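You operate a simulated robot arm through the tools that you are given. There is no shell and no other tool. Be economical: measure what you need, move in short steps, check, and stop when the job is done.

Carry out the task below with a simulated robot arm. There is one attempt and no reset: what you move stays moved.

Task
Empty the rings in the nest and refill them with 8 spaced balls.
Fine: let the old balls out by the drain slide and shut it before the refill; one push of the feed lever; space them with the spreader; end with the offset lever centred and the spreader up.

The check looks at the end state, three seconds after you hand in, the way a careful person would. Anything else that was tipped, shoved, dropped, spilled or broken makes it a failure.

Robot
A 6-joint arm with a two-finger parallel gripper, fixed in place. Base frame: the origin is at the foot of the arm, x ahead of it, y to its left, z up. Lengths are in m, angles in degrees, forces in N, time in s.
Its first joint turns from -166.0 to 166.0 degrees. Payload 3.91 kg.
Tool frame: the origin (TCP) lies between the finger pads and is the grasp point; the fingertips stand 0.03 m ahead of it; z points along the fingers, y is the line along which they close. Largest opening 0.11 m; finger width 0.02, thickness 0.01; the body of the gripper, 0.048 by 0.112 m, starts 0.055 m behind the TCP.
Orientation is that of the tool frame in the base frame, as a unit quaternion [x, y, z, w]. With the fingers straight down and closing along the base's y, the tool's x points along the base's -x, its y along +y and its z along -z.

Tools
- The arm moves only by the tool jog_arm. Its argument "motion" is a list of rows, each an object (a shift or turn left out is 0, a gripper value left out holds the last) with "offset": the shift along the tool's x, y, z in mm, a list of three; "delta_rot": the turn, a rotation vector about the tool's x, y, z in degrees, a list of three. In form: [{"offset": [dx, dy, dz], "delta_rot": [ax, ay, az]}, ...]. A call has 1 to 12 rows; each row shifts and turns the commanded pose from where the row before left it, along the tool's axes as they then stand. "fingers" is the gripper command, from -1 (shut) to 1 (fully open), values between in proportion, set as the call begins (left out, the last holds). A row lasts 0.2 s, in which the tool goes at most 0.05 m and 8.6 degrees; a call with a longer step from one row to the next is refused whole, and so is a gripper value outside its range. A pose out of reach is approached as far as the arm can. The call stops where the force on the tool passes 70 N (or 10 N more than at its start, if that is more) or the arm is blocked; 0.2 s more then pass. Each finger travels about 0.153 m/s and halts on what it meets, pressing with about 29 N; the grip force reading is that of the motor and also rises with nothing between the fingers. The clock runs only during rows and for 0.2 s after the last one: add rows that do not move to give the fingers time. The reply holds the time, the measured pose of the TCP, the force on the tool along the base axes, the opening and the grip force, in the units named above and with some noise, with the torque about the TCP (base axes, N m) and any sound that the robot's microphone picked up.
- Cameras (640 x 400 px; columns grow to the right, rows downward): "scene" is fixed at [0.3992, 0.4972, 1.7141]; the picture's right is [-0.91, -0.41, 0.00], its down [-0.36, 0.82, -0.45] and it looks along [0.18, -0.41, -0.89] (base axes); focal length 214 px, centre (320, 200). "wrist" rides on the gripper at [0.072, 0.017, -0.103] in the tool frame; the picture's right is [-0.23, 0.97, 0.00], its down [-0.76, -0.18, -0.62] and it looks along [-0.61, -0.14, 0.78] (tool axes); focal length 222 px, centre (320, 200). There is no depth. A picture from a camera that has moved, and an enlarged one, comes with that camera's place and axes in the base frame and with its lens.
- get_image(camera): a new picture of that camera. It takes no simulated time.
- enlarge(camera, box): a new picture of the part [left, top, right, bottom] of that camera's present view, enlarged. It takes no simulated time.
- hand_in(): hands the job in; it is judged then, once.

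Work in short steps. Places have to be worked out from the pictures, the camera data and where the tool is seen: move nearer, look again, correct. Check each grasp and each placing, and mend what went wrong. You have 120 turns and 64 pictures in all, those below and enlarged ones among them. Open the gripper and draw the arm clear of the work before you hand the job in, unless the task says otherwise; then end with one line.

The tools are called after "Emit:" by a JSON object that holds its "op" and its "data". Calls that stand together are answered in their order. jog_arm: Moves the arm, as the interface text tells. Its arguments: {"type":"object","properties":{"motion":{"type":"array"},"fingers":{"type":"number"}},"required":["motion"]} The other tools are called the same way: get_image (camera) takes a picture; enlarge (camera, box) takes an enlarged picture of a part of a camera's view; hand_in () hands the job in.

At the start:

```text
time: 0.0
position: [0.5534, 0.0391, 1.4008]
orientation: [0.0, 1.0, 0.0, 0.0]
ft_force: [0.3, 0.0, -1.1]
wrist_torque: [0.01, -0.02, 0.0]
width: 0.1102
finger_force: 0.0
```

scene: 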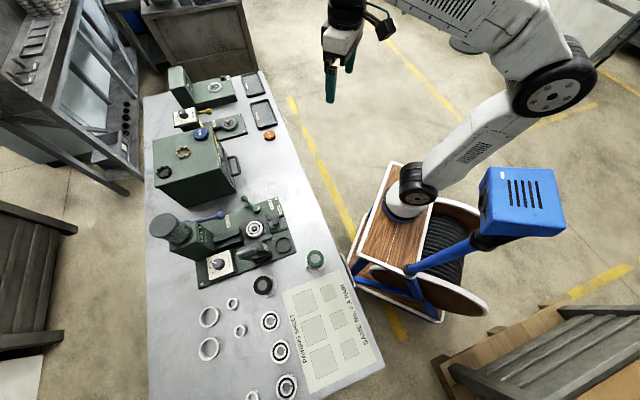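
wrist: 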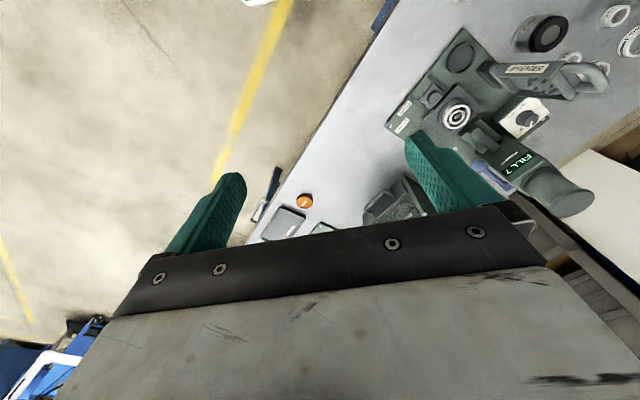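

I'll start by enlarging the fixture in the scene camera.

Emit:
{"op": "enlarge", "data": {"camera": "scene", "box": [140, 180, 300, 290]}}

Emit:
{"op": "enlarge", "data": {"camera": "wrist", "box": [360, 10, 620, 220]}}

```text
3.64 times, centred on (220, 235) of scene
camera zoom: at [0.3992, 0.4972, 1.7141], right [-0.91, -0.41, 0.0], down [-0.36, 0.82, -0.45], along [0.18, -0.41, -0.89], focal length 780 px, centre (684, 73)
```

zoom: 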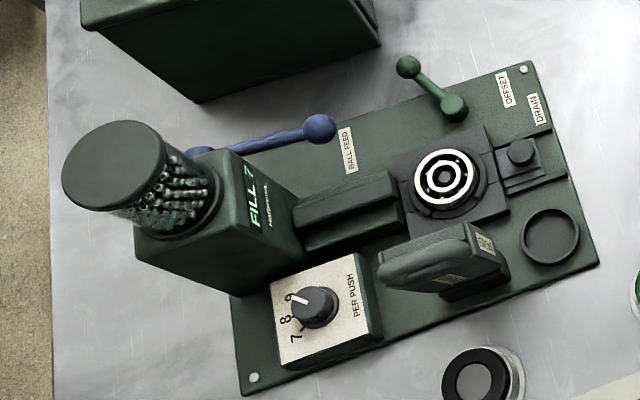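

```text
1.90 times, centred on (490, 115) of wrist
camera zoom: at [0.48, 0.0552, 1.5034], right [0.23, 0.97, 0.0], down [0.76, -0.18, 0.62], along [0.61, -0.14, -0.78], focal length 423 px, centre (-4, 362)
```

zoom: 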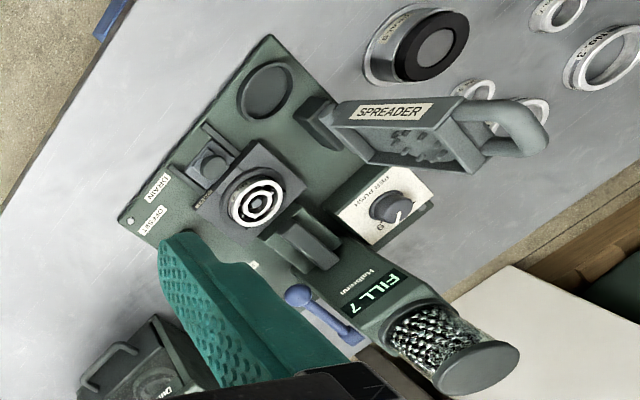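

Nest is triangulated at about (0.742, 0.351, 0.92). I'll move the wrist camera nearer, staying high.

Emit:
{"op": "jog_arm", "data": {"motion": [{"offset": [0, 39, 25]}, {"offset": [0, 39, 25]}, {"offset": [0, 39, 25]}, {"offset": [0, 39, 25]}, {"offset": [0, 39, 25]}, {"offset": [0, 39, 25]}, {"offset": [0, 39, 25]}, {"offset": [0, 39, 25]}]}}

Emit:
{"op": "get_image", "data": {"camera": "wrist"}}

```text
time: 1.8
position: [0.5519, 0.3498, 1.1996]
orientation: [-0.001, 1.0, 0.001, 0.0]
ft_force: [-0.5, 0.4, 0.7]
wrist_torque: [0.02, 0.02, -0.01]
width: 0.1101
finger_force: 0.0
```

```text
59 pictures are left
camera wrist: at [0.4801, 0.3665, 1.303], right [0.23, 0.97, 0.0], down [0.76, -0.18, 0.62], along [0.61, -0.14, -0.78], focal length 222 px, centre (320, 200)
```

wrist: 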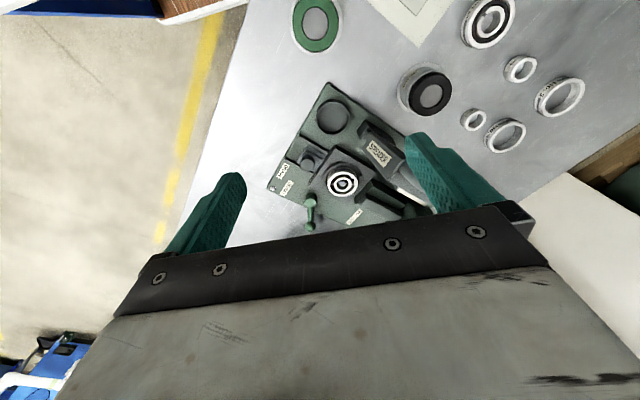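

Emit:
{"op": "enlarge", "data": {"camera": "wrist", "box": [250, 70, 440, 240]}}

Emit:
{"op": "enlarge", "data": {"camera": "scene", "box": [195, 190, 300, 265]}}

Emit:
{"op": "enlarge", "data": {"camera": "scene", "box": [145, 205, 245, 285]}}

```text
2.35 times, centred on (345, 155) of wrist
camera zoom: at [0.4801, 0.3665, 1.303], right [0.23, 0.97, 0.0], down [0.76, -0.18, 0.62], along [0.61, -0.14, -0.78], focal length 523 px, centre (261, 306)
```

zoom: 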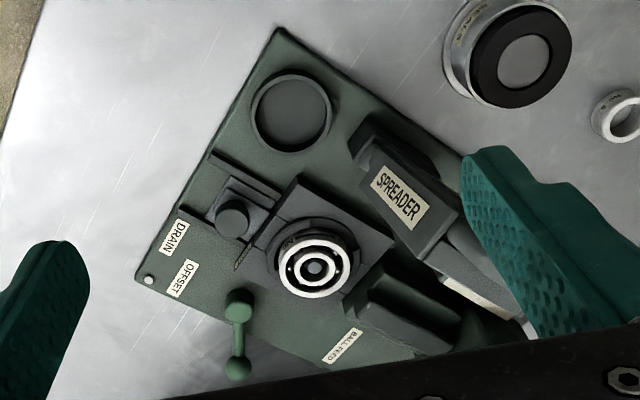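

```text
5.33 times, centred on (248, 228) of scene
camera zoom: at [0.3992, 0.4972, 1.7141], right [-0.91, -0.41, 0.0], down [-0.36, 0.82, -0.45], along [0.18, -0.41, -0.89], focal length 1144 px, centre (707, 53)
```

zoom: 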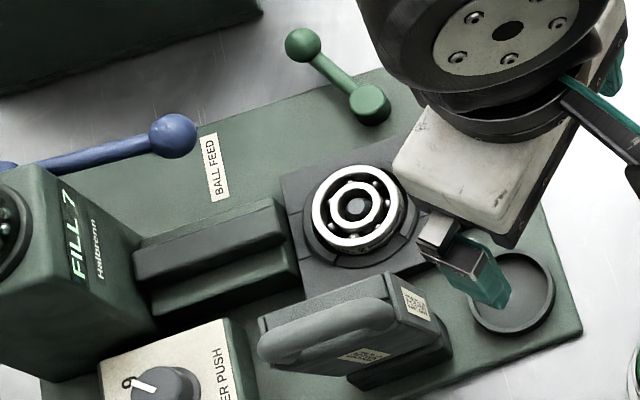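

```text
5.00 times, centred on (195, 245) of scene
camera zoom: at [0.3992, 0.4972, 1.7141], right [-0.91, -0.41, 0.0], down [-0.36, 0.82, -0.45], along [0.18, -0.41, -0.89], focal length 1072 px, centre (945, -25)
```

zoom: 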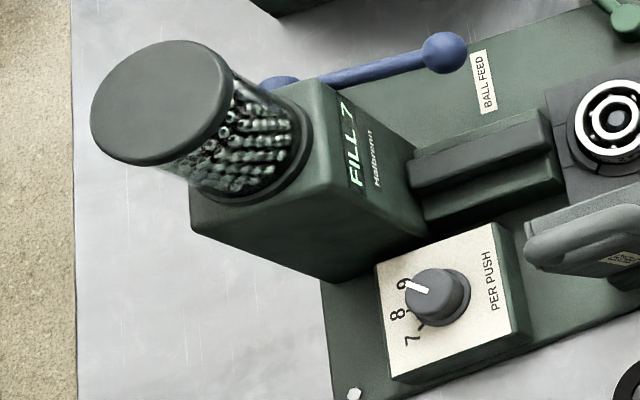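

Coordinates estimated: nest (.736,.353,.935), fixture long axis e1≈(.67,.74), e2≈(-.74,.67), spreader handle standing at about (.65,.464,1.13). I yaw the hand to align with the fixture and look closer.

Emit:
{"op": "jog_arm", "data": {"motion": [{"delta_rot": [0, 0, -8]}, {"delta_rot": [0, 0, -8]}, {"delta_rot": [0, 0, -8]}, {"delta_rot": [0, 0, -8]}, {"delta_rot": [0, 0, -8]}, {"delta_rot": [0, 0, -8]}, {"offset": [-11.4, -33.5, 25]}, {"offset": [-11.4, -33.5, 25]}, {"offset": [-11.4, -33.5, 25]}, {"offset": [-11.4, -33.5, 25]}], "fingers": -1}}

Emit:
{"op": "get_image", "data": {"camera": "wrist"}}

```text
time: 4.0
position: [0.6832, 0.2907, 1.1013]
orientation: [-0.407, 0.914, 0.0, 0.0]
ft_force: [-0.7, -0.4, 0.2]
wrist_torque: [-0.01, -0.05, 0.01]
width: 0.0002
finger_force: 29.3
```

```text
55 pictures are left
camera wrist: at [0.622, 0.2468, 1.2047], right [-0.57, 0.82, 0.0], down [0.64, 0.45, 0.62], along [0.51, 0.36, -0.78], focal length 222 px, centre (320, 200)
```

wrist: 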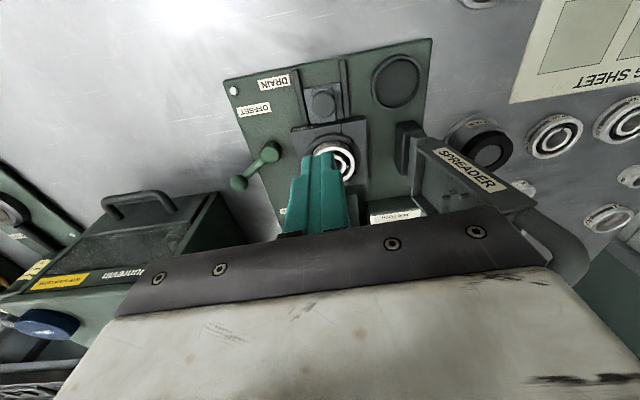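

Emit:
{"op": "enlarge", "data": {"camera": "wrist", "box": [210, 30, 450, 190]}}

Emit:
{"op": "enlarge", "data": {"camera": "scene", "box": [225, 185, 300, 265]}}

```text
2.50 times, centred on (330, 110) of wrist
camera zoom: at [0.622, 0.2468, 1.2047], right [-0.57, 0.82, 0.0], down [0.64, 0.45, 0.62], along [0.51, 0.36, -0.78], focal length 555 px, centre (295, 425)
```

zoom: 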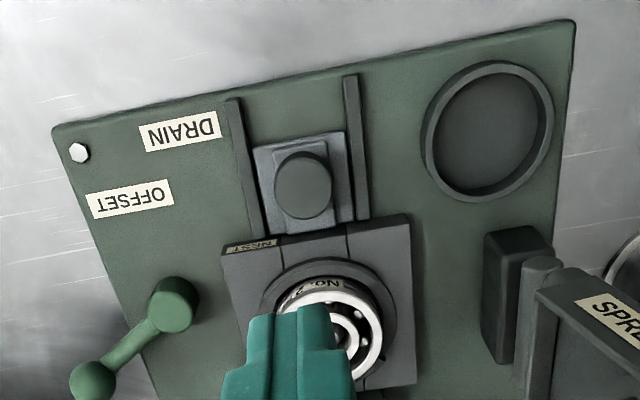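

```text
5.00 times, centred on (262, 225) of scene
camera zoom: at [0.3992, 0.4972, 1.7141], right [-0.91, -0.41, 0.0], down [-0.36, 0.82, -0.45], along [0.18, -0.41, -0.89], focal length 1072 px, centre (608, 75)
```

zoom: 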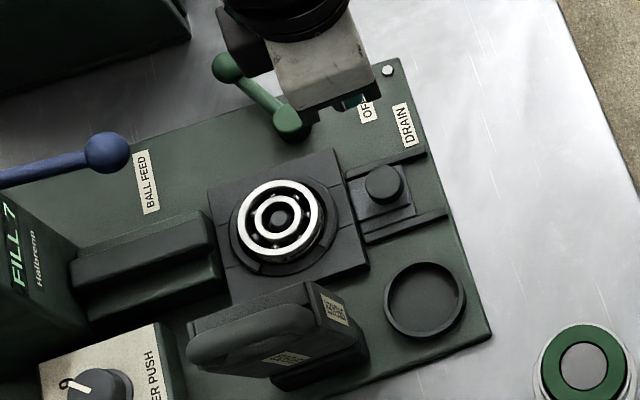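

Emit:
{"op": "jog_arm", "data": {"motion": [{"offset": [-45, 0, 0]}, {"offset": [-45, 0, 0]}]}}

Emit:
{"op": "enlarge", "data": {"camera": "wrist", "box": [200, 0, 480, 180]}}

```text
time: 4.6
position: [0.7436, 0.3606, 1.1002]
orientation: [-0.406, 0.914, 0.0, 0.0]
ft_force: [0.2, 0.8, 1.2]
wrist_torque: [-0.01, 0.0, -0.02]
width: 0.0
finger_force: 28.9
```

```text
2.22 times, centred on (340, 90) of wrist
camera zoom: at [0.681, 0.3185, 1.2043], right [-0.57, 0.82, 0.0], down [0.64, 0.45, 0.62], along [0.51, 0.36, -0.78], focal length 494 px, centre (276, 444)
```

zoom: 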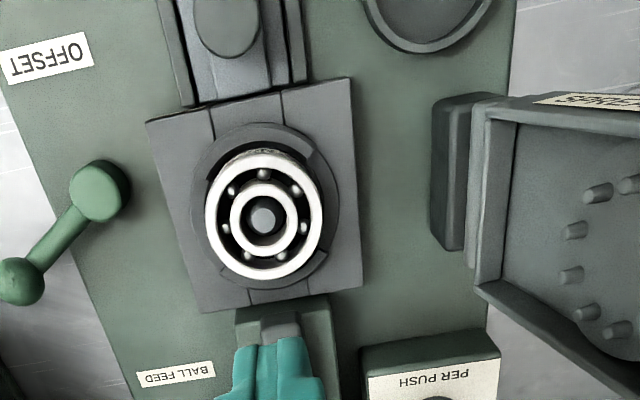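

The rings hold 7 spaced balls with the inner ring centred, so the lever's present angle is "centred". Refined: e1 at 44°, nest (.740,.352), drain knob ≈(.681,.294, top .932). I move above the knob.

Emit:
{"op": "jog_arm", "data": {"motion": [{"delta_rot": [0, 0, 4]}, {"offset": [23, -1, 27]}, {"offset": [23, -1, 27]}, {"offset": [23, -1, 27]}, {"offset": [23, -1, 27]}], "fingers": -0.05}}

Emit:
{"op": "get_image", "data": {"camera": "wrist"}}

Emit:
{"op": "enlarge", "data": {"camera": "scene", "box": [225, 185, 300, 265]}}

```text
time: 5.8
position: [0.6807, 0.2946, 0.992]
orientation: [-0.375, 0.927, 0.0, 0.0]
ft_force: [-0.3, -0.4, -0.4]
wrist_torque: [-0.01, 0.0, -0.06]
width: 0.0523
finger_force: 0.0
```

```text
51 pictures are left
camera wrist: at [0.6175, 0.2563, 1.0958], right [-0.51, 0.86, 0.0], down [0.67, 0.4, 0.62], along [0.54, 0.32, -0.78], focal length 222 px, centre (320, 200)
```

wrist: 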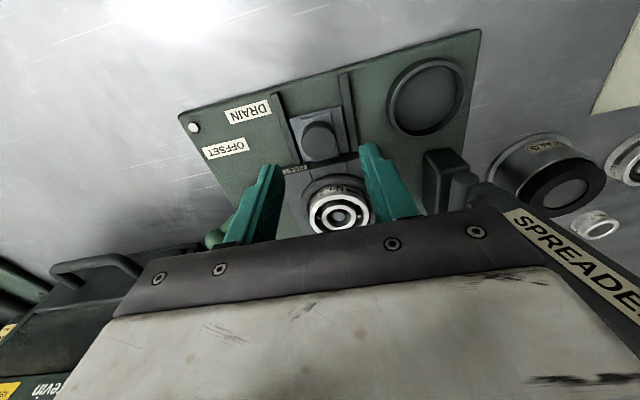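

```text
5.00 times, centred on (262, 225) of scene
camera zoom: at [0.3992, 0.4972, 1.7141], right [-0.91, -0.41, 0.0], down [-0.36, 0.82, -0.45], along [0.18, -0.41, -0.89], focal length 1072 px, centre (608, 75)
```

zoom: 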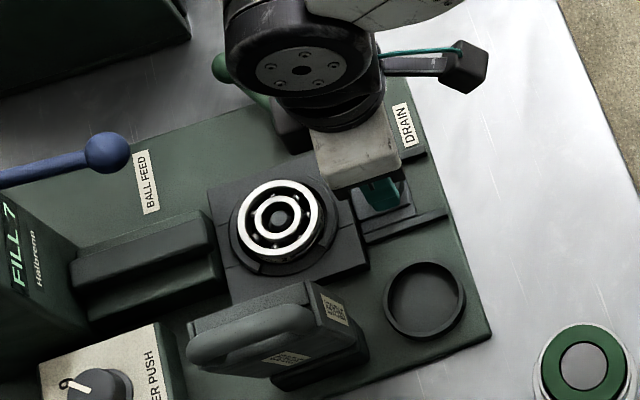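

Emit:
{"op": "enlarge", "data": {"camera": "wrist", "box": [240, 80, 400, 180]}}

```text
4.00 times, centred on (320, 130) of wrist
camera zoom: at [0.6175, 0.2563, 1.0958], right [-0.51, 0.86, 0.0], down [0.67, 0.4, 0.62], along [0.54, 0.32, -0.78], focal length 888 px, centre (320, 480)
```

zoom: 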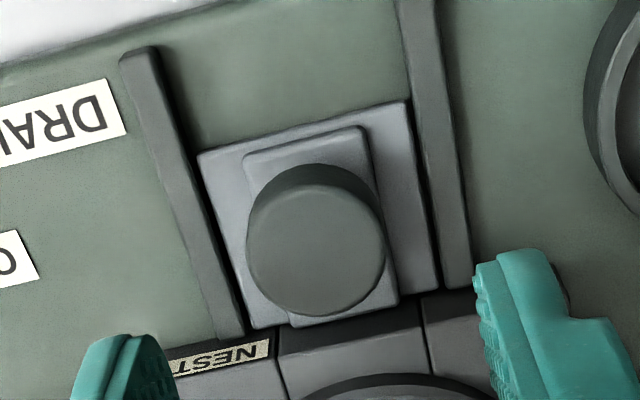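

Knob: centre (.6815,.294), top .930, about 9 mm tall, Ø28 mm. I narrow the fingers and go down around it.

Emit:
{"op": "jog_arm", "data": {"motion": [{"offset": [0, 0, 15]}, {"offset": [0, 0, 15]}, {"offset": [0, 0, 4]}, {"offset": [0, 0, 2]}], "fingers": -0.3}}

Emit:
{"op": "enlarge", "data": {"camera": "wrist", "box": [200, 80, 420, 240]}}

```text
time: 6.8
position: [0.6807, 0.2949, 0.9549]
orientation: [-0.374, 0.927, 0.0, 0.0]
ft_force: [-0.3, -0.2, 0.3]
wrist_torque: [-0.01, -0.01, 0.01]
width: 0.0383
finger_force: 0.0
```

```text
2.50 times, centred on (310, 160) of wrist
camera zoom: at [0.616, 0.2567, 1.0592], right [-0.51, 0.86, 0.0], down [0.67, 0.4, 0.62], along [0.53, 0.32, -0.78], focal length 555 px, centre (345, 300)
```

zoom: 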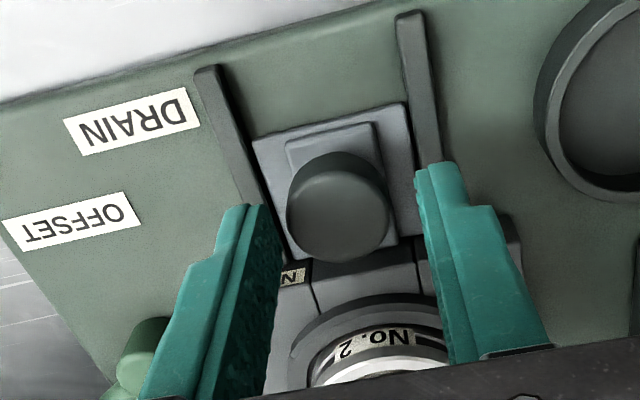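

Aligned well; I shift a few mm outward and close on the knob.

Emit:
{"op": "jog_arm", "data": {"motion": [{"offset": [3, 0, 2]}, {}, {}], "fingers": -0.3}}

Emit:
{"op": "jog_arm", "data": {"motion": [{}, {}], "fingers": -1}}

```text
time: 7.6
position: [0.6776, 0.2928, 0.9533]
orientation: [-0.374, 0.927, 0.0, 0.0]
ft_force: [-1.0, 0.0, 0.2]
wrist_torque: [-0.02, -0.01, 0.02]
width: 0.0386
finger_force: 0.0
```

```text
time: 8.2
position: [0.6791, 0.2916, 0.9542]
orientation: [-0.373, 0.928, 0.001, 0.0]
ft_force: [16.6, -16.5, -0.4]
wrist_torque: [-0.47, -0.42, -0.2]
width: 0.028
finger_force: 45.1
```

Gripped (28 mm). Pull outward along the rails in small steps.

Emit:
{"op": "jog_arm", "data": {"motion": [{"offset": [0, -2, 0]}, {"offset": [5, 0, 0]}, {"offset": [5, 0, 0]}]}}

```text
time: 9.0
position: [0.6733, 0.2846, 0.9545]
orientation: [-0.374, 0.927, 0.0, 0.0]
ft_force: [14.4, -15.6, 6.7]
wrist_torque: [-1.01, 0.08, -0.04]
width: 0.028
finger_force: 45.3
```

Emit:
{"op": "jog_arm", "data": {"motion": [{"offset": [5, -3, 0]}, {"offset": [5, 0, 0]}, {"offset": [5, 0, 0]}]}}

Emit:
{"op": "enlarge", "data": {"camera": "wrist", "box": [200, 60, 440, 240]}}

Emit:
{"op": "enlarge", "data": {"camera": "scene", "box": [225, 185, 300, 265]}}

```text
time: 9.8
position: [0.661, 0.2727, 0.9538]
orientation: [-0.375, 0.927, 0.001, -0.001]
ft_force: [-17.9, 18.2, -10.3]
wrist_torque: [1.07, -0.19, 0.17]
width: 0.0279
finger_force: 45.0
```

```text
2.22 times, centred on (320, 150) of wrist
camera zoom: at [0.598, 0.2349, 1.0573], right [-0.51, 0.86, 0.0], down [0.67, 0.4, 0.62], along [0.53, 0.32, -0.78], focal length 494 px, centre (320, 311)
```

zoom: 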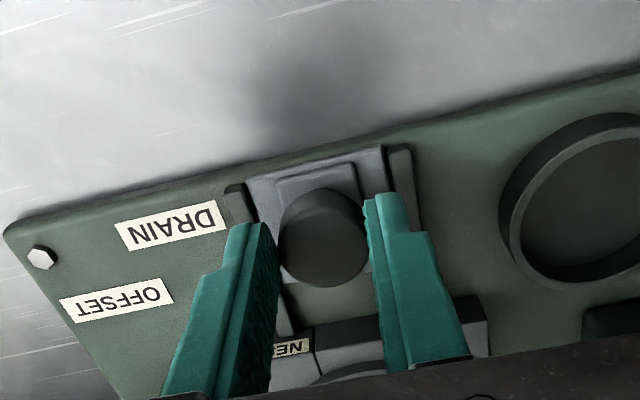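

```text
5.00 times, centred on (262, 225) of scene
camera zoom: at [0.3992, 0.4972, 1.7141], right [-0.91, -0.41, 0.0], down [-0.36, 0.82, -0.45], along [0.18, -0.41, -0.89], focal length 1072 px, centre (608, 75)
```

zoom: 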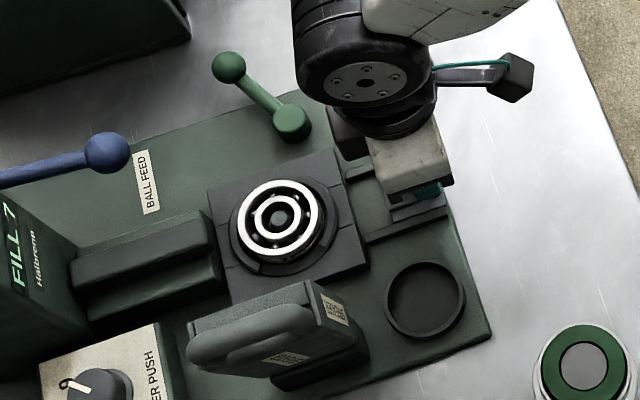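

Emit:
{"op": "jog_arm", "data": {"motion": [{"offset": [3, 1.5, 0]}, {"offset": [3, 0, 0]}, {"offset": [3, 0, 0]}]}}

Emit:
{"op": "enlarge", "data": {"camera": "scene", "box": [235, 210, 275, 245]}}

```text
time: 10.6
position: [0.6575, 0.2689, 0.9539]
orientation: [-0.375, 0.927, 0.0, 0.003]
ft_force: [17.5, 26.3, -14.8]
wrist_torque: [0.85, -0.48, -0.02]
width: 0.028
finger_force: 45.2
```

```text
11.43 times, centred on (255, 228) of scene
camera zoom: at [0.3992, 0.4972, 1.7141], right [-0.91, -0.41, 0.0], down [-0.36, 0.82, -0.45], along [0.18, -0.41, -0.89], focal length 2451 px, centre (1063, -114)
```

zoom: 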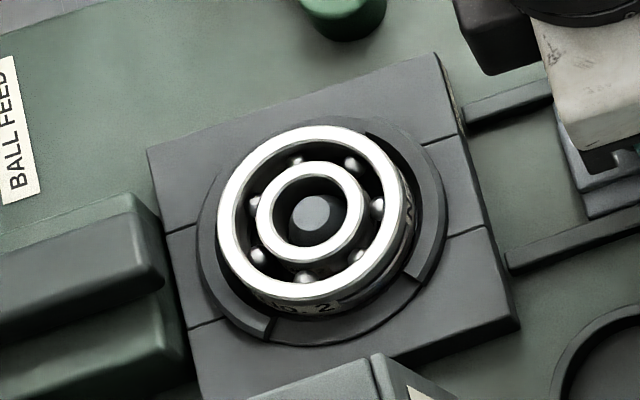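

The slide hit its end stop (~30 mm); balls still caged by the centred inner ring, so the offset lever must be thrown. I relax the strain, release the knob and rise.

Emit:
{"op": "jog_arm", "data": {"motion": [{"offset": [-4, 0, 0]}, {}]}}

Emit:
{"op": "jog_arm", "data": {"motion": [{}, {}, {"offset": [0, 0, -20]}, {"offset": [0, 0, -40]}, {"offset": [0, 0, -40]}], "fingers": -0.3}}

Emit:
{"op": "enlarge", "data": {"camera": "scene", "box": [225, 185, 300, 265]}}

```text
time: 11.2
position: [0.6569, 0.2695, 0.9537]
orientation: [-0.375, 0.927, 0.0, -0.001]
ft_force: [7.5, 2.2, -2.9]
wrist_torque: [-0.09, 0.03, -0.05]
width: 0.028
finger_force: 45.2
```

```text
time: 12.4
position: [0.6577, 0.268, 1.0545]
orientation: [-0.375, 0.927, 0.0, 0.0]
ft_force: [0.8, 0.7, -0.3]
wrist_torque: [-0.01, 0.0, 0.04]
width: 0.0384
finger_force: 0.1
```

```text
5.00 times, centred on (262, 225) of scene
camera zoom: at [0.3992, 0.4972, 1.7141], right [-0.91, -0.41, 0.0], down [-0.36, 0.82, -0.45], along [0.18, -0.41, -0.89], focal length 1072 px, centre (608, 75)
```

zoom: 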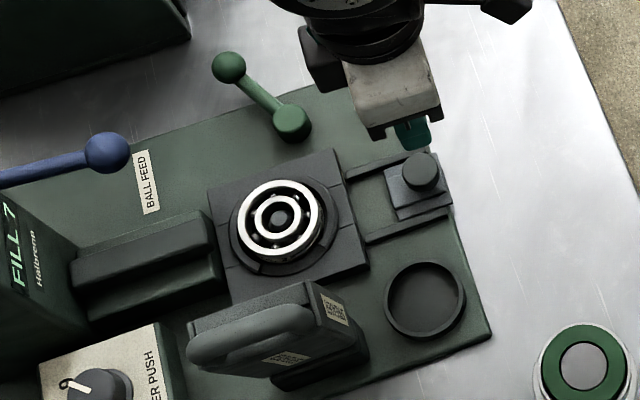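

Drain is open. Next I turn the hand to match the offset lever and look at the lever and the neighbouring box.

Emit:
{"op": "jog_arm", "data": {"motion": [{"delta_rot": [0, 0, 7.5]}, {"delta_rot": [0, 0, 7.5]}, {"delta_rot": [0, 0, 7.5]}, {"delta_rot": [0, 0, 7.5]}, {"delta_rot": [0, 0, 7.5]}, {"delta_rot": [0, 0, 7.5]}, {"delta_rot": [0, 0, 7.5]}, {"delta_rot": [0, 0, 7.5]}, {"offset": [-34, 10, -9]}, {"offset": [-34, 10, -9]}, {"offset": [-34, 10, -9]}, {"offset": [-34, 10, -9]}], "fingers": -0.1}}

Emit:
{"op": "get_image", "data": {"camera": "wrist"}}

```text
time: 15.0
position: [0.7999, 0.2722, 1.0929]
orientation: [0.139, 0.99, 0.0, 0.001]
ft_force: [-0.9, -0.8, 0.5]
wrist_torque: [0.02, -0.02, 0.0]
width: 0.0496
finger_force: 0.1
```

```text
43 pictures are left
camera wrist: at [0.7347, 0.3072, 1.1967], right [0.49, 0.87, 0.0], down [0.68, -0.38, 0.62], along [0.55, -0.3, -0.78], focal length 222 px, centre (320, 200)
```

wrist: 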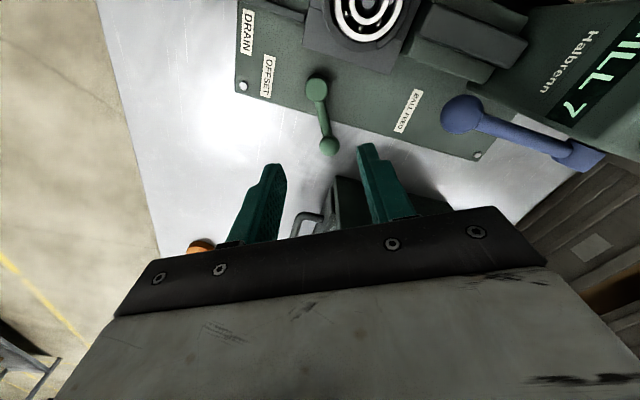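

Emit:
{"op": "enlarge", "data": {"camera": "wrist", "box": [230, 60, 480, 240]}}

Emit:
{"op": "enlarge", "data": {"camera": "scene", "box": [140, 110, 300, 220]}}

```text
2.22 times, centred on (355, 150) of wrist
camera zoom: at [0.7347, 0.3072, 1.1967], right [0.49, 0.87, 0.0], down [0.68, -0.38, 0.62], along [0.55, -0.3, -0.78], focal length 494 px, centre (242, 311)
```

zoom: 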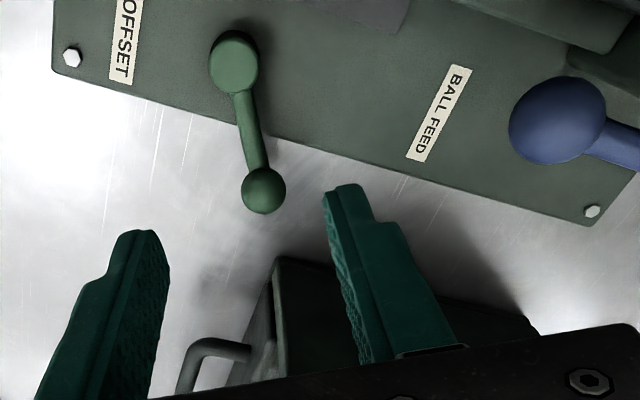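

```text
3.64 times, centred on (220, 165) of scene
camera zoom: at [0.3992, 0.4972, 1.7141], right [-0.91, -0.41, 0.0], down [-0.36, 0.82, -0.45], along [0.18, -0.41, -0.89], focal length 780 px, centre (684, 327)
```

zoom: 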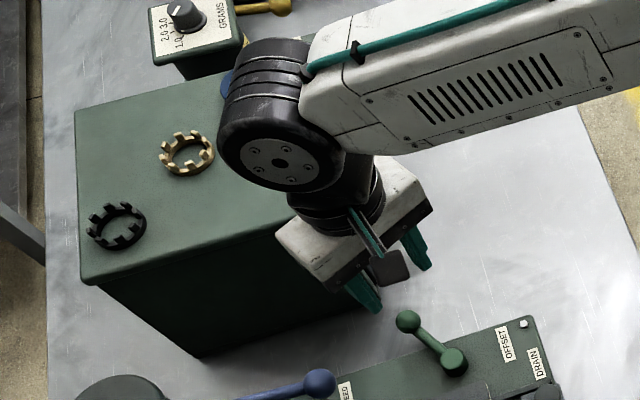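

The box face sits ~5 cm beyond the lever ball and is clear of the gripper. I go above the ball at (.854,.2535) and descend partly.

Emit:
{"op": "jog_arm", "data": {"motion": [{"offset": [-28.5, -1.5, 0]}, {"offset": [-28.5, -1.5, 0]}, {"offset": [0, 0, 30]}, {"offset": [0, 0, 30]}, {"offset": [0, 0, 30]}, {"offset": [0, 0, 20]}], "fingers": 0.1}}

Emit:
{"op": "get_image", "data": {"camera": "wrist"}}

```text
time: 16.4
position: [0.8527, 0.2528, 0.9797]
orientation: [0.139, 0.99, 0.0, -0.001]
ft_force: [0.7, -0.3, 0.3]
wrist_torque: [0.04, -0.01, -0.01]
width: 0.0607
finger_force: 0.0
```

```text
40 pictures are left
camera wrist: at [0.7871, 0.2876, 1.0838], right [0.49, 0.87, 0.0], down [0.68, -0.38, 0.62], along [0.55, -0.3, -0.78], focal length 222 px, centre (320, 200)
```

wrist: 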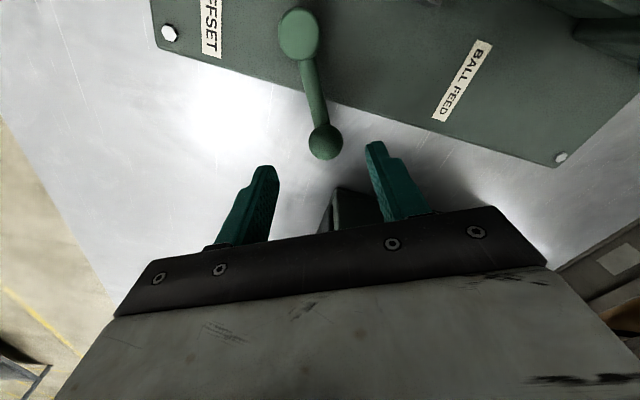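

Ball at (.854,.256). Descend and grip.

Emit:
{"op": "jog_arm", "data": {"motion": [{"offset": [0, 2, 15]}, {"offset": [0, 0, 15]}, {"offset": [0, 0, 5]}]}}

Emit:
{"op": "jog_arm", "data": {"motion": [{}, {}], "fingers": -1}}

Emit:
{"op": "get_image", "data": {"camera": "wrist"}}

```text
time: 17.2
position: [0.8524, 0.2536, 0.9433]
orientation: [0.137, 0.991, 0.001, 0.0]
ft_force: [-0.5, -0.8, 0.5]
wrist_torque: [0.04, -0.02, -0.01]
width: 0.0603
finger_force: 0.0
```

```text
time: 17.8
position: [0.8531, 0.2537, 0.9445]
orientation: [0.139, 0.99, 0.0, 0.0]
ft_force: [-0.3, -0.9, -1.1]
wrist_torque: [-0.09, -0.22, 0.08]
width: 0.0269
finger_force: 44.8
```

```text
39 pictures are left
camera wrist: at [0.7884, 0.2892, 1.0477], right [0.49, 0.87, 0.0], down [0.68, -0.38, 0.62], along [0.54, -0.3, -0.78], focal length 222 px, centre (320, 200)
```

wrist: 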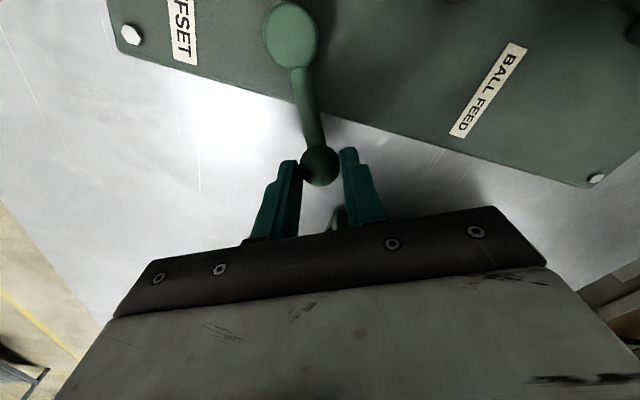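

Gripped the ball (27 mm); centred pose recorded at (.8531,.2537). Try a small swing toward the OFFSET label side.

Emit:
{"op": "jog_arm", "data": {"motion": [{"offset": [0.3, -6.9, 0], "delta_rot": [0, 0, 5]}, {"offset": [0.3, -6.9, 0], "delta_rot": [0, 0, 5]}]}}

```text
time: 18.4
position: [0.8476, 0.2411, 0.9448]
orientation: [0.225, 0.974, 0.0, -0.001]
ft_force: [6.3, -0.9, 3.0]
wrist_torque: [0.28, 0.36, -0.17]
width: 0.0269
finger_force: 44.8
```

Moves freely in that direction. Continue the arc and look at the nest.

Emit:
{"op": "jog_arm", "data": {"motion": [{"offset": [0.3, -6.9, 0], "delta_rot": [0, 0, 5]}, {"offset": [0.3, -6.9, 0], "delta_rot": [0, 0, 5]}]}}

Emit:
{"op": "enlarge", "data": {"camera": "scene", "box": [225, 190, 295, 250]}}

```text
time: 19.0
position: [0.8422, 0.2304, 0.9439]
orientation: [0.309, 0.951, 0.001, 0.0]
ft_force: [4.0, 3.8, 2.7]
wrist_torque: [0.1, -0.14, -0.38]
width: 0.0271
finger_force: 45.1
```

```text
6.67 times, centred on (260, 220) of scene
camera zoom: at [0.3992, 0.4972, 1.7141], right [-0.91, -0.41, 0.0], down [-0.36, 0.82, -0.45], along [0.18, -0.41, -0.89], focal length 1430 px, centre (720, 67)
```

zoom: 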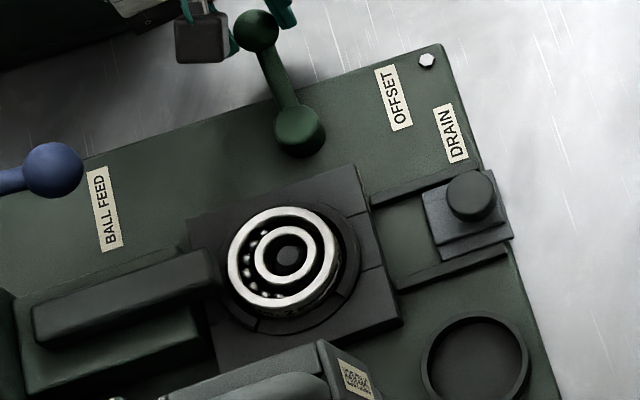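

The inner ring is shifting and the balls gather. Continue to the stop.

Emit:
{"op": "jog_arm", "data": {"motion": [{"offset": [0.3, -6.9, 0], "delta_rot": [0, 0, 5]}, {"offset": [0.3, -6.9, 0], "delta_rot": [0, 0, 5]}]}}

Emit:
{"op": "jog_arm", "data": {"motion": [{"offset": [0.3, -6.9, 0], "delta_rot": [0, 0, 5]}, {"offset": [0.3, -6.9, 0], "delta_rot": [0, 0, 5]}]}}

Emit:
{"op": "enlarge", "data": {"camera": "scene", "box": [225, 190, 295, 250]}}

```text
time: 19.6
position: [0.8304, 0.2204, 0.9452]
orientation: [0.391, 0.92, 0.0, 0.0]
ft_force: [2.5, 3.6, -2.0]
wrist_torque: [0.13, -0.09, -0.23]
width: 0.0271
finger_force: 44.4
```

```text
time: 20.2
position: [0.8228, 0.2135, 0.9435]
orientation: [0.469, 0.883, -0.001, -0.001]
ft_force: [-14.8, 24.5, -9.6]
wrist_torque: [0.27, 0.18, 0.02]
width: 0.027
finger_force: 45.0
```

```text
6.67 times, centred on (260, 220) of scene
camera zoom: at [0.3992, 0.4972, 1.7141], right [-0.91, -0.41, 0.0], down [-0.36, 0.82, -0.45], along [0.18, -0.41, -0.89], focal length 1430 px, centre (720, 67)
```

zoom: 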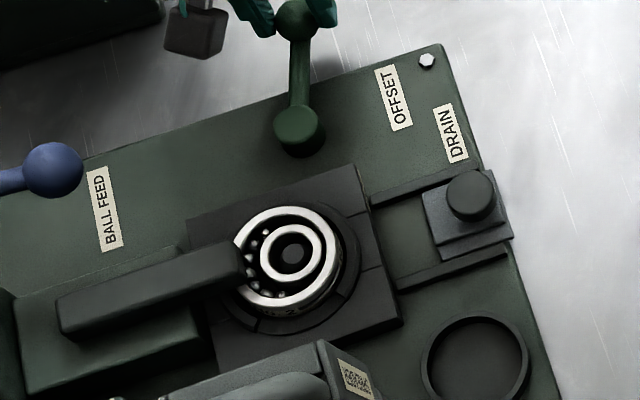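

Emit:
{"op": "jog_arm", "data": {"motion": [{"offset": [3, 0, 0]}, {"offset": [0.3, -4.2, 0], "delta_rot": [0, 0, 3]}]}}

Emit:
{"op": "enlarge", "data": {"camera": "scene", "box": [225, 190, 295, 250]}}

```text
time: 20.8
position: [0.8173, 0.2111, 0.9456]
orientation: [0.493, 0.87, -0.001, -0.001]
ft_force: [-6.6, 13.2, -10.3]
wrist_torque: [0.92, 0.47, 0.0]
width: 0.0269
finger_force: 45.3
```

```text
6.67 times, centred on (260, 220) of scene
camera zoom: at [0.3992, 0.4972, 1.7141], right [-0.91, -0.41, 0.0], down [-0.36, 0.82, -0.45], along [0.18, -0.41, -0.89], focal length 1430 px, centre (720, 67)
```

zoom: 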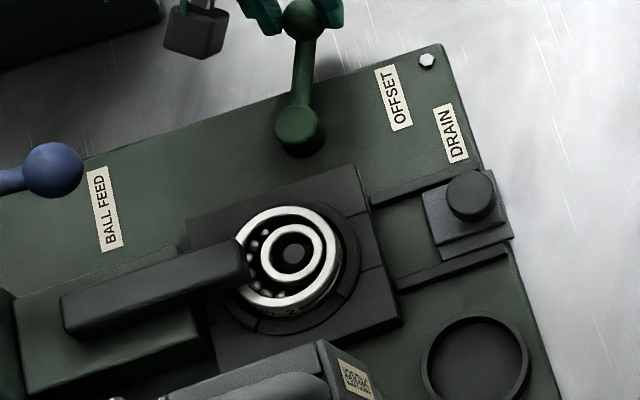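

Emit:
{"op": "jog_arm", "data": {"motion": [{"offset": [2, 0, 0]}, {"offset": [0.3, -4.2, 0], "delta_rot": [0, 0, 3]}, {"offset": [0.3, -4.2, 0], "delta_rot": [0, 0, 3]}]}}

```text
time: 21.6
position: [0.8079, 0.2073, 0.9438]
orientation: [0.537, 0.843, 0.0, 0.001]
ft_force: [7.1, -10.1, -10.9]
wrist_torque: [-0.57, -0.41, -0.31]
width: 0.0272
finger_force: 45.3
```

Emit:
{"op": "jog_arm", "data": {"motion": [{"offset": [-1, -4.1, 0], "delta_rot": [0, 0, 3]}, {"offset": [0.2, -4.1, 0], "delta_rot": [0, 0, 3]}]}}

Emit:
{"op": "jog_arm", "data": {"motion": [{"offset": [0.2, -4.1, 0], "delta_rot": [0, 0, 3]}, {"offset": [0.2, -4.1, 0], "delta_rot": [0, 0, 3]}]}}

Emit:
{"op": "enlarge", "data": {"camera": "scene", "box": [225, 190, 295, 250]}}

```text
time: 22.2
position: [0.8026, 0.2063, 0.9438]
orientation: [0.58, 0.814, 0.002, 0.001]
ft_force: [27.5, 2.7, -22.3]
wrist_torque: [-0.08, -0.67, 0.18]
width: 0.0271
finger_force: 45.3
```

```text
time: 22.7
position: [0.8031, 0.2063, 0.9439]
orientation: [0.606, 0.795, 0.008, 0.004]
ft_force: [36.3, 24.8, -25.7]
wrist_torque: [0.59, -0.82, 0.09]
width: 0.0273
finger_force: 44.8
stopped in row 2: the force on the tool passed its limit at 76 N (the readings are from after the stop); the commanded pose is now the measured one
```

```text
6.67 times, centred on (260, 220) of scene
camera zoom: at [0.3992, 0.4972, 1.7141], right [-0.91, -0.41, 0.0], down [-0.36, 0.82, -0.45], along [0.18, -0.41, -0.89], focal length 1430 px, centre (720, 67)
```

zoom: 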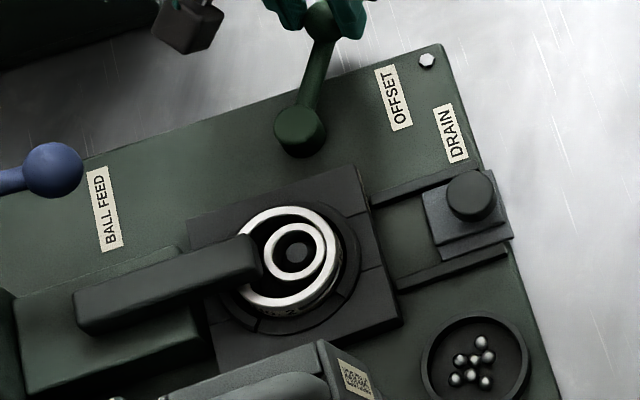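

Stop reached, and 7 balls sit in the cup. I relax, release the lever and rise.

Emit:
{"op": "jog_arm", "data": {"motion": [{"offset": [0, 2.5, 0]}, {}]}}

Emit:
{"op": "jog_arm", "data": {"motion": [{}, {}, {"offset": [0, 0, -20]}, {"offset": [0, 0, -40]}, {"offset": [0, 0, -40]}, {"offset": [0, 0, -30]}], "fingers": 0.0}}

Emit:
{"op": "enlarge", "data": {"camera": "scene", "box": [225, 190, 295, 250]}}

```text
time: 23.3
position: [0.8037, 0.206, 0.9455]
orientation: [0.606, 0.795, 0.007, 0.003]
ft_force: [19.7, 35.6, -18.1]
wrist_torque: [0.96, -0.46, 0.11]
width: 0.0276
finger_force: 45.3
```

```text
time: 24.7
position: [0.8042, 0.2026, 1.0778]
orientation: [0.605, 0.796, 0.005, 0.003]
ft_force: [-0.1, -0.4, 0.5]
wrist_torque: [0.01, 0.01, 0.04]
width: 0.0552
finger_force: 0.1
```

```text
6.67 times, centred on (260, 220) of scene
camera zoom: at [0.3992, 0.4972, 1.7141], right [-0.91, -0.41, 0.0], down [-0.36, 0.82, -0.45], along [0.18, -0.41, -0.89], focal length 1430 px, centre (720, 67)
```

zoom: 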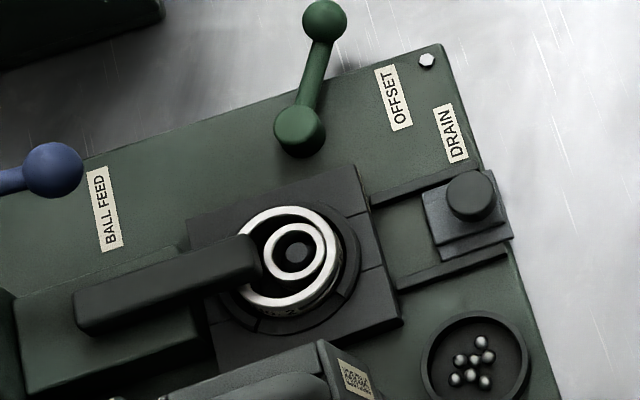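

Lever stays offset, nest empty. Turn back to the drain-slide orientation (and remove the small tilt).

Emit:
{"op": "jog_arm", "data": {"motion": [{"offset": [0, 0, -20], "delta_rot": [0, 0, -8]}, {"delta_rot": [0, 0, -8]}, {"delta_rot": [0, 0, -8]}, {"delta_rot": [0, 0, -8]}, {"delta_rot": [0, 0, -8]}, {"delta_rot": [0, 0, -8]}, {"delta_rot": [0, 0, -8]}, {"delta_rot": [0, 0, -8]}, {"delta_rot": [0, 0, -8]}, {"delta_rot": [0, 0, -8]}, {"delta_rot": [0, 0, -8]}, {"delta_rot": [0, 0, -8]}]}}

Emit:
{"op": "jog_arm", "data": {"motion": [{"delta_rot": [0, 0, -7.5]}, {"delta_rot": [0, 0, -7.5]}, {"delta_rot": [0, 0, -7.5]}, {"delta_rot": [-0.25, 0.62, 0]}]}}

```text
time: 27.3
position: [0.802, 0.2046, 1.0968]
orientation: [-0.186, 0.983, 0.001, 0.007]
ft_force: [0.3, 0.1, -0.5]
wrist_torque: [-0.01, -0.03, 0.0]
width: 0.0552
finger_force: 0.0
```

```text
time: 28.3
position: [0.8012, 0.2043, 1.0974]
orientation: [-0.374, 0.927, 0.0, 0.002]
ft_force: [-0.1, 0.4, 0.9]
wrist_torque: [0.0, 0.01, -0.01]
width: 0.0551
finger_force: 0.0
```

Emit:
{"op": "jog_arm", "data": {"motion": [{"offset": [14.5, 36.6, 0]}, {"offset": [14.5, 36.6, 0]}, {"offset": [14.5, 36.6, 0]}, {"offset": [14.5, 36.6, 0]}, {"offset": [0, 0, 35]}, {"offset": [0, 0, 35]}, {"offset": [0, 0, 30]}, {}], "fingers": -0.25}}

Emit:
{"op": "enlarge", "data": {"camera": "wrist", "box": [200, 60, 440, 240]}}

```text
time: 30.1
position: [0.6566, 0.2673, 0.9944]
orientation: [-0.373, 0.928, 0.0, 0.001]
ft_force: [-0.1, 0.7, -0.4]
wrist_torque: [-0.02, -0.01, 0.0]
width: 0.041
finger_force: 0.1
```

```text
2.22 times, centred on (320, 150) of wrist
camera zoom: at [0.5931, 0.2296, 1.0978], right [-0.51, 0.86, 0.0], down [0.67, 0.4, 0.63], along [0.54, 0.32, -0.78], focal length 494 px, centre (320, 311)
```

zoom: 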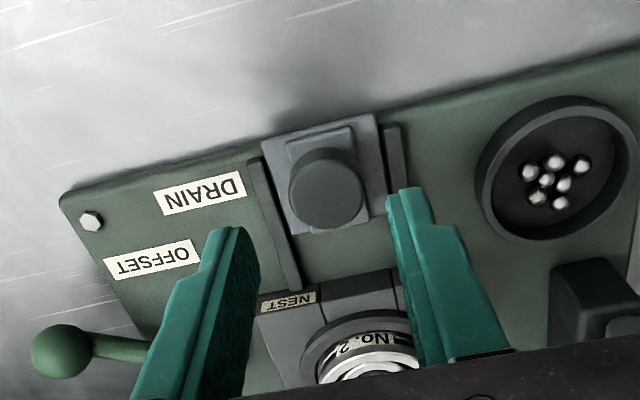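

Emit:
{"op": "jog_arm", "data": {"motion": [{"offset": [-3, 1, 20]}, {"offset": [0, 0, 20]}, {}]}}

Emit:
{"op": "jog_arm", "data": {"motion": [{}, {}], "fingers": -1}}

```text
time: 30.9
position: [0.6608, 0.2713, 0.9537]
orientation: [-0.374, 0.927, 0.001, 0.002]
ft_force: [0.5, 0.1, 0.6]
wrist_torque: [0.04, 0.02, 0.0]
width: 0.0413
finger_force: 0.1
```

```text
time: 31.5
position: [0.6607, 0.2727, 0.9553]
orientation: [-0.373, 0.928, 0.001, 0.001]
ft_force: [-3.7, 4.4, -2.9]
wrist_torque: [0.34, 0.03, -0.07]
width: 0.028
finger_force: 44.9
```

Gripped; push the slide back in (about 30 mm) until it stops.

Emit:
{"op": "jog_arm", "data": {"motion": [{"offset": [-6, 0, 0]}, {"offset": [-6, 0, 0]}, {"offset": [-6, 0, 0]}, {"offset": [-6, 0, 0]}]}}

Emit:
{"op": "jog_arm", "data": {"motion": [{"offset": [-4, 0, 0]}, {"offset": [-2, 0, 0]}, {"offset": [-2, 0, 0]}]}}

```text
time: 32.5
position: [0.6771, 0.2891, 0.9559]
orientation: [-0.373, 0.928, 0.0, -0.001]
ft_force: [-0.1, 0.8, -35.7]
wrist_torque: [-0.16, 0.11, 0.0]
width: 0.0281
finger_force: 44.8
```

```text
time: 33.3
position: [0.6818, 0.2933, 0.9564]
orientation: [-0.373, 0.928, 0.0, 0.001]
ft_force: [-2.6, -20.4, -18.3]
wrist_torque: [-0.64, 0.16, -0.11]
width: 0.0277
finger_force: 45.1
```

Emit:
{"op": "jog_arm", "data": {"motion": [{"offset": [-2, 0, 0]}, {"offset": [-1, 0, 0]}]}}

```text
time: 33.9
position: [0.6839, 0.2954, 0.9566]
orientation: [-0.373, 0.928, 0.0, 0.0]
ft_force: [-13.4, -31.8, -12.9]
wrist_torque: [-1.09, 0.58, -0.1]
width: 0.028
finger_force: 45.0
```

Stop reached (32 N). Relax, release, rise and check.

Emit:
{"op": "jog_arm", "data": {"motion": [{"offset": [2, 0, 0]}, {}]}}

Emit:
{"op": "jog_arm", "data": {"motion": [{}, {}, {"offset": [0, 0, -20]}, {"offset": [0, 0, -40]}, {"offset": [10, 0, -45]}, {"offset": [0, 0, -40]}], "fingers": -0.25}}

Emit:
{"op": "enlarge", "data": {"camera": "scene", "box": [225, 190, 295, 250]}}

Emit:
{"op": "enlarge", "data": {"camera": "scene", "box": [175, 220, 245, 280]}}

```text
time: 34.5
position: [0.6837, 0.295, 0.9572]
orientation: [-0.374, 0.927, 0.001, 0.002]
ft_force: [-0.3, -31.5, -14.8]
wrist_torque: [-1.02, 0.21, -0.14]
width: 0.028
finger_force: 45.1
```

```text
time: 35.9
position: [0.6771, 0.2878, 1.1]
orientation: [-0.374, 0.927, 0.001, 0.002]
ft_force: [-0.6, 0.2, -0.2]
wrist_torque: [0.0, -0.02, -0.01]
width: 0.0417
finger_force: 0.1
```

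```text
6.67 times, centred on (260, 220) of scene
camera zoom: at [0.3992, 0.4972, 1.7141], right [-0.91, -0.41, 0.0], down [-0.36, 0.82, -0.45], along [0.18, -0.41, -0.89], focal length 1430 px, centre (720, 67)
```

zoom: 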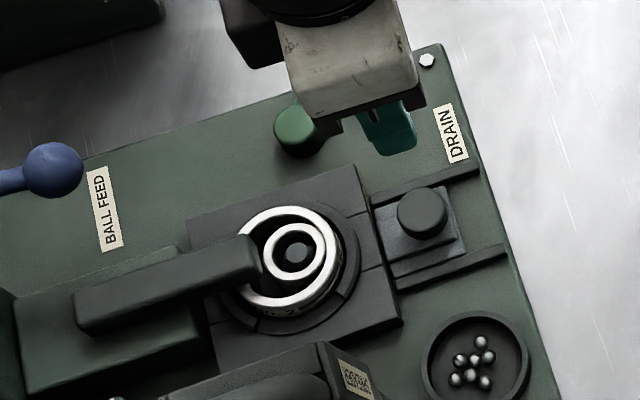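

```text
6.67 times, centred on (210, 250) of scene
camera zoom: at [0.3992, 0.4972, 1.7141], right [-0.91, -0.41, 0.0], down [-0.36, 0.82, -0.45], along [0.18, -0.41, -0.89], focal length 1430 px, centre (1053, -133)
```

zoom: 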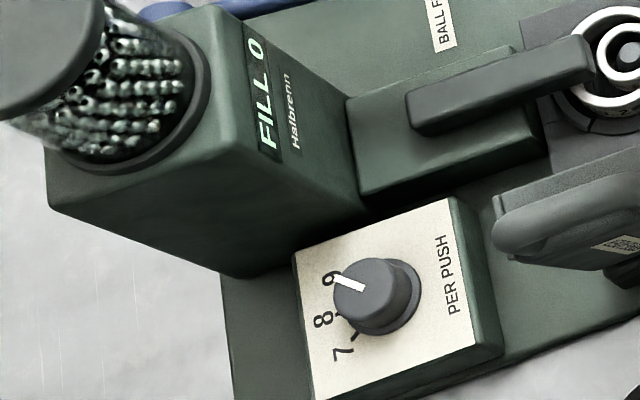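

Display reads FILL 0 and the dial is at 9; it needs turning to 8. First check the slide is fully shut.

Emit:
{"op": "enlarge", "data": {"camera": "scene", "box": [256, 210, 288, 235]}}

Emit:
{"op": "enlarge", "data": {"camera": "wrist", "box": [240, 50, 440, 200]}}

```text
16.00 times, centred on (272, 222) of scene
camera zoom: at [0.3992, 0.4972, 1.7141], right [-0.91, -0.41, 0.0], down [-0.36, 0.82, -0.45], along [0.18, -0.41, -0.89], focal length 3432 px, centre (1088, -160)
```

zoom: 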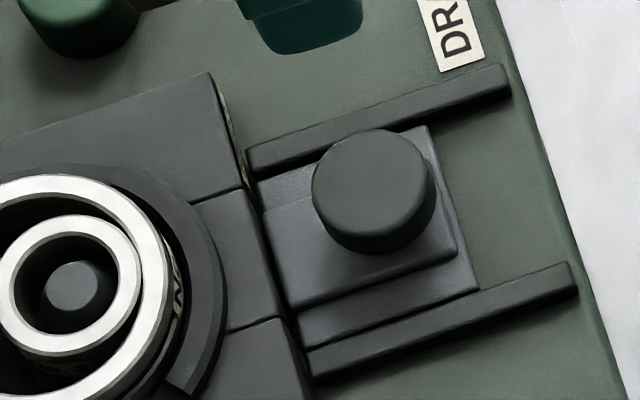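

```text
2.67 times, centred on (340, 125) of wrist
camera zoom: at [0.6124, 0.2497, 1.2036], right [-0.51, 0.86, 0.0], down [0.67, 0.4, 0.62], along [0.54, 0.32, -0.78], focal length 592 px, centre (267, 400)
```

zoom: 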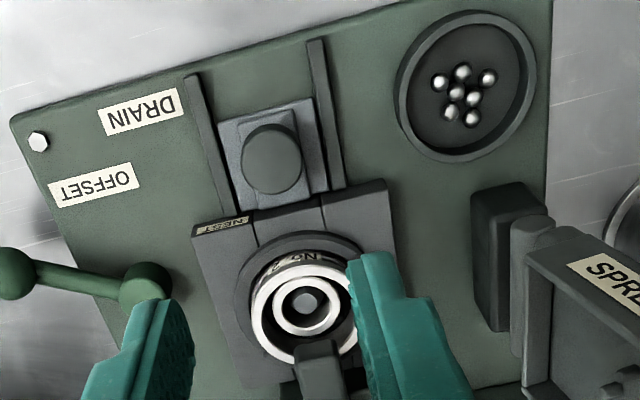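

Emit:
{"op": "enlarge", "data": {"camera": "scene", "box": [225, 185, 300, 265]}}

```text
5.00 times, centred on (262, 225) of scene
camera zoom: at [0.3992, 0.4972, 1.7141], right [-0.91, -0.41, 0.0], down [-0.36, 0.82, -0.45], along [0.18, -0.41, -0.89], focal length 1072 px, centre (608, 75)
```

zoom: 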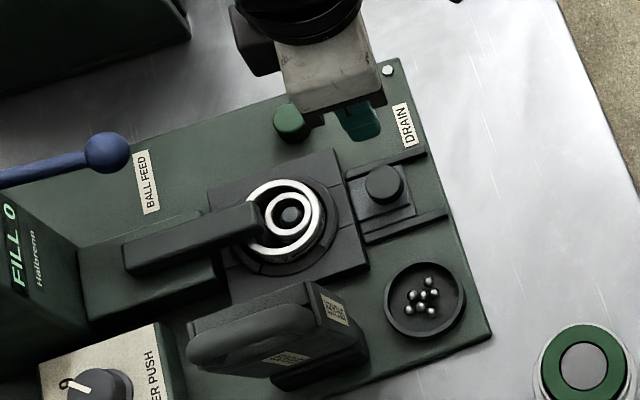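

Slide shut, identical to the start. Now go high over to the dial side, looking back toward the fixture.

Emit:
{"op": "jog_arm", "data": {"motion": [{"offset": [0, 0, -50]}, {"offset": [0, 0, -50], "delta_rot": [0, 0, 7]}, {"offset": [0, 0, -20], "delta_rot": [0, 0, 8]}, {"delta_rot": [0, 0, 8]}, {"delta_rot": [0, 0, 8]}, {"delta_rot": [0, 0, 8]}, {"delta_rot": [0, 0, 8]}, {"delta_rot": [0, 0, 8]}, {"delta_rot": [0, 0, 8]}, {"delta_rot": [0, 0, 8]}, {"delta_rot": [0, 0, 8]}, {"delta_rot": [0, 0, 8]}], "fingers": 0.1}}

Emit:
{"op": "jog_arm", "data": {"motion": [{"offset": [23, 33, 0], "delta_rot": [0, 0, 3]}, {"offset": [23, 33, 0]}, {"offset": [23, 33, 0]}, {"offset": [23, 33, 0]}, {"offset": [23, 33, 0]}, {"offset": [23, 33, 0]}, {"offset": [23, 33, 0]}]}}

Emit:
{"op": "get_image", "data": {"camera": "wrist"}}

```text
time: 38.5
position: [0.6735, 0.2874, 1.2216]
orientation: [0.368, 0.93, 0.002, 0.0]
ft_force: [1.1, 0.4, -0.7]
wrist_torque: [0.06, -0.04, 0.0]
width: 0.0604
finger_force: 0.1
```

```text
time: 40.1
position: [0.718, 0.5559, 1.2174]
orientation: [0.391, 0.92, 0.0, 0.0]
ft_force: [1.5, -0.5, -0.3]
wrist_torque: [-0.01, 0.03, 0.02]
width: 0.0606
finger_force: 0.0
out of reach, approached as far as the arm can: row 7
```

```text
27 pictures are left
camera wrist: at [0.6787, 0.6187, 1.3204], right [0.86, 0.51, 0.0], down [0.4, -0.67, 0.62], along [0.32, -0.53, -0.78], focal length 222 px, centre (320, 200)
```

wrist: 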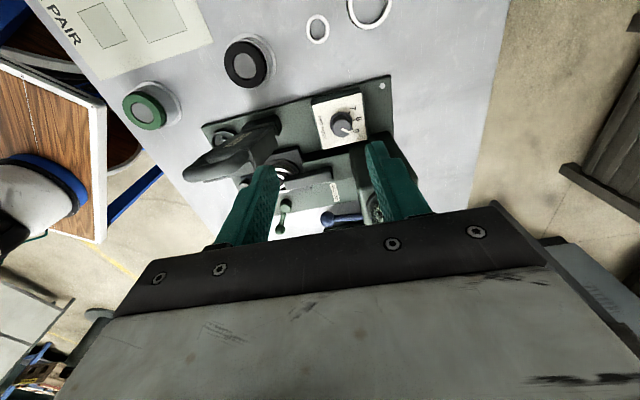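

Emit:
{"op": "enlarge", "data": {"camera": "wrist", "box": [170, 60, 430, 240]}}

```text
2.22 times, centred on (300, 150) of wrist
camera zoom: at [0.6787, 0.6187, 1.3204], right [0.86, 0.51, 0.0], down [0.4, -0.67, 0.62], along [0.32, -0.53, -0.78], focal length 494 px, centre (364, 311)
```

zoom: 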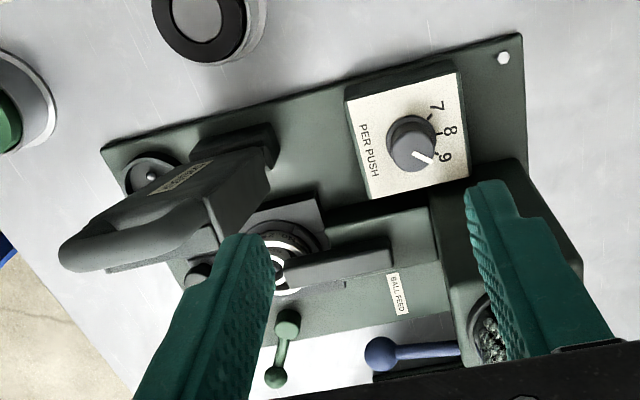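

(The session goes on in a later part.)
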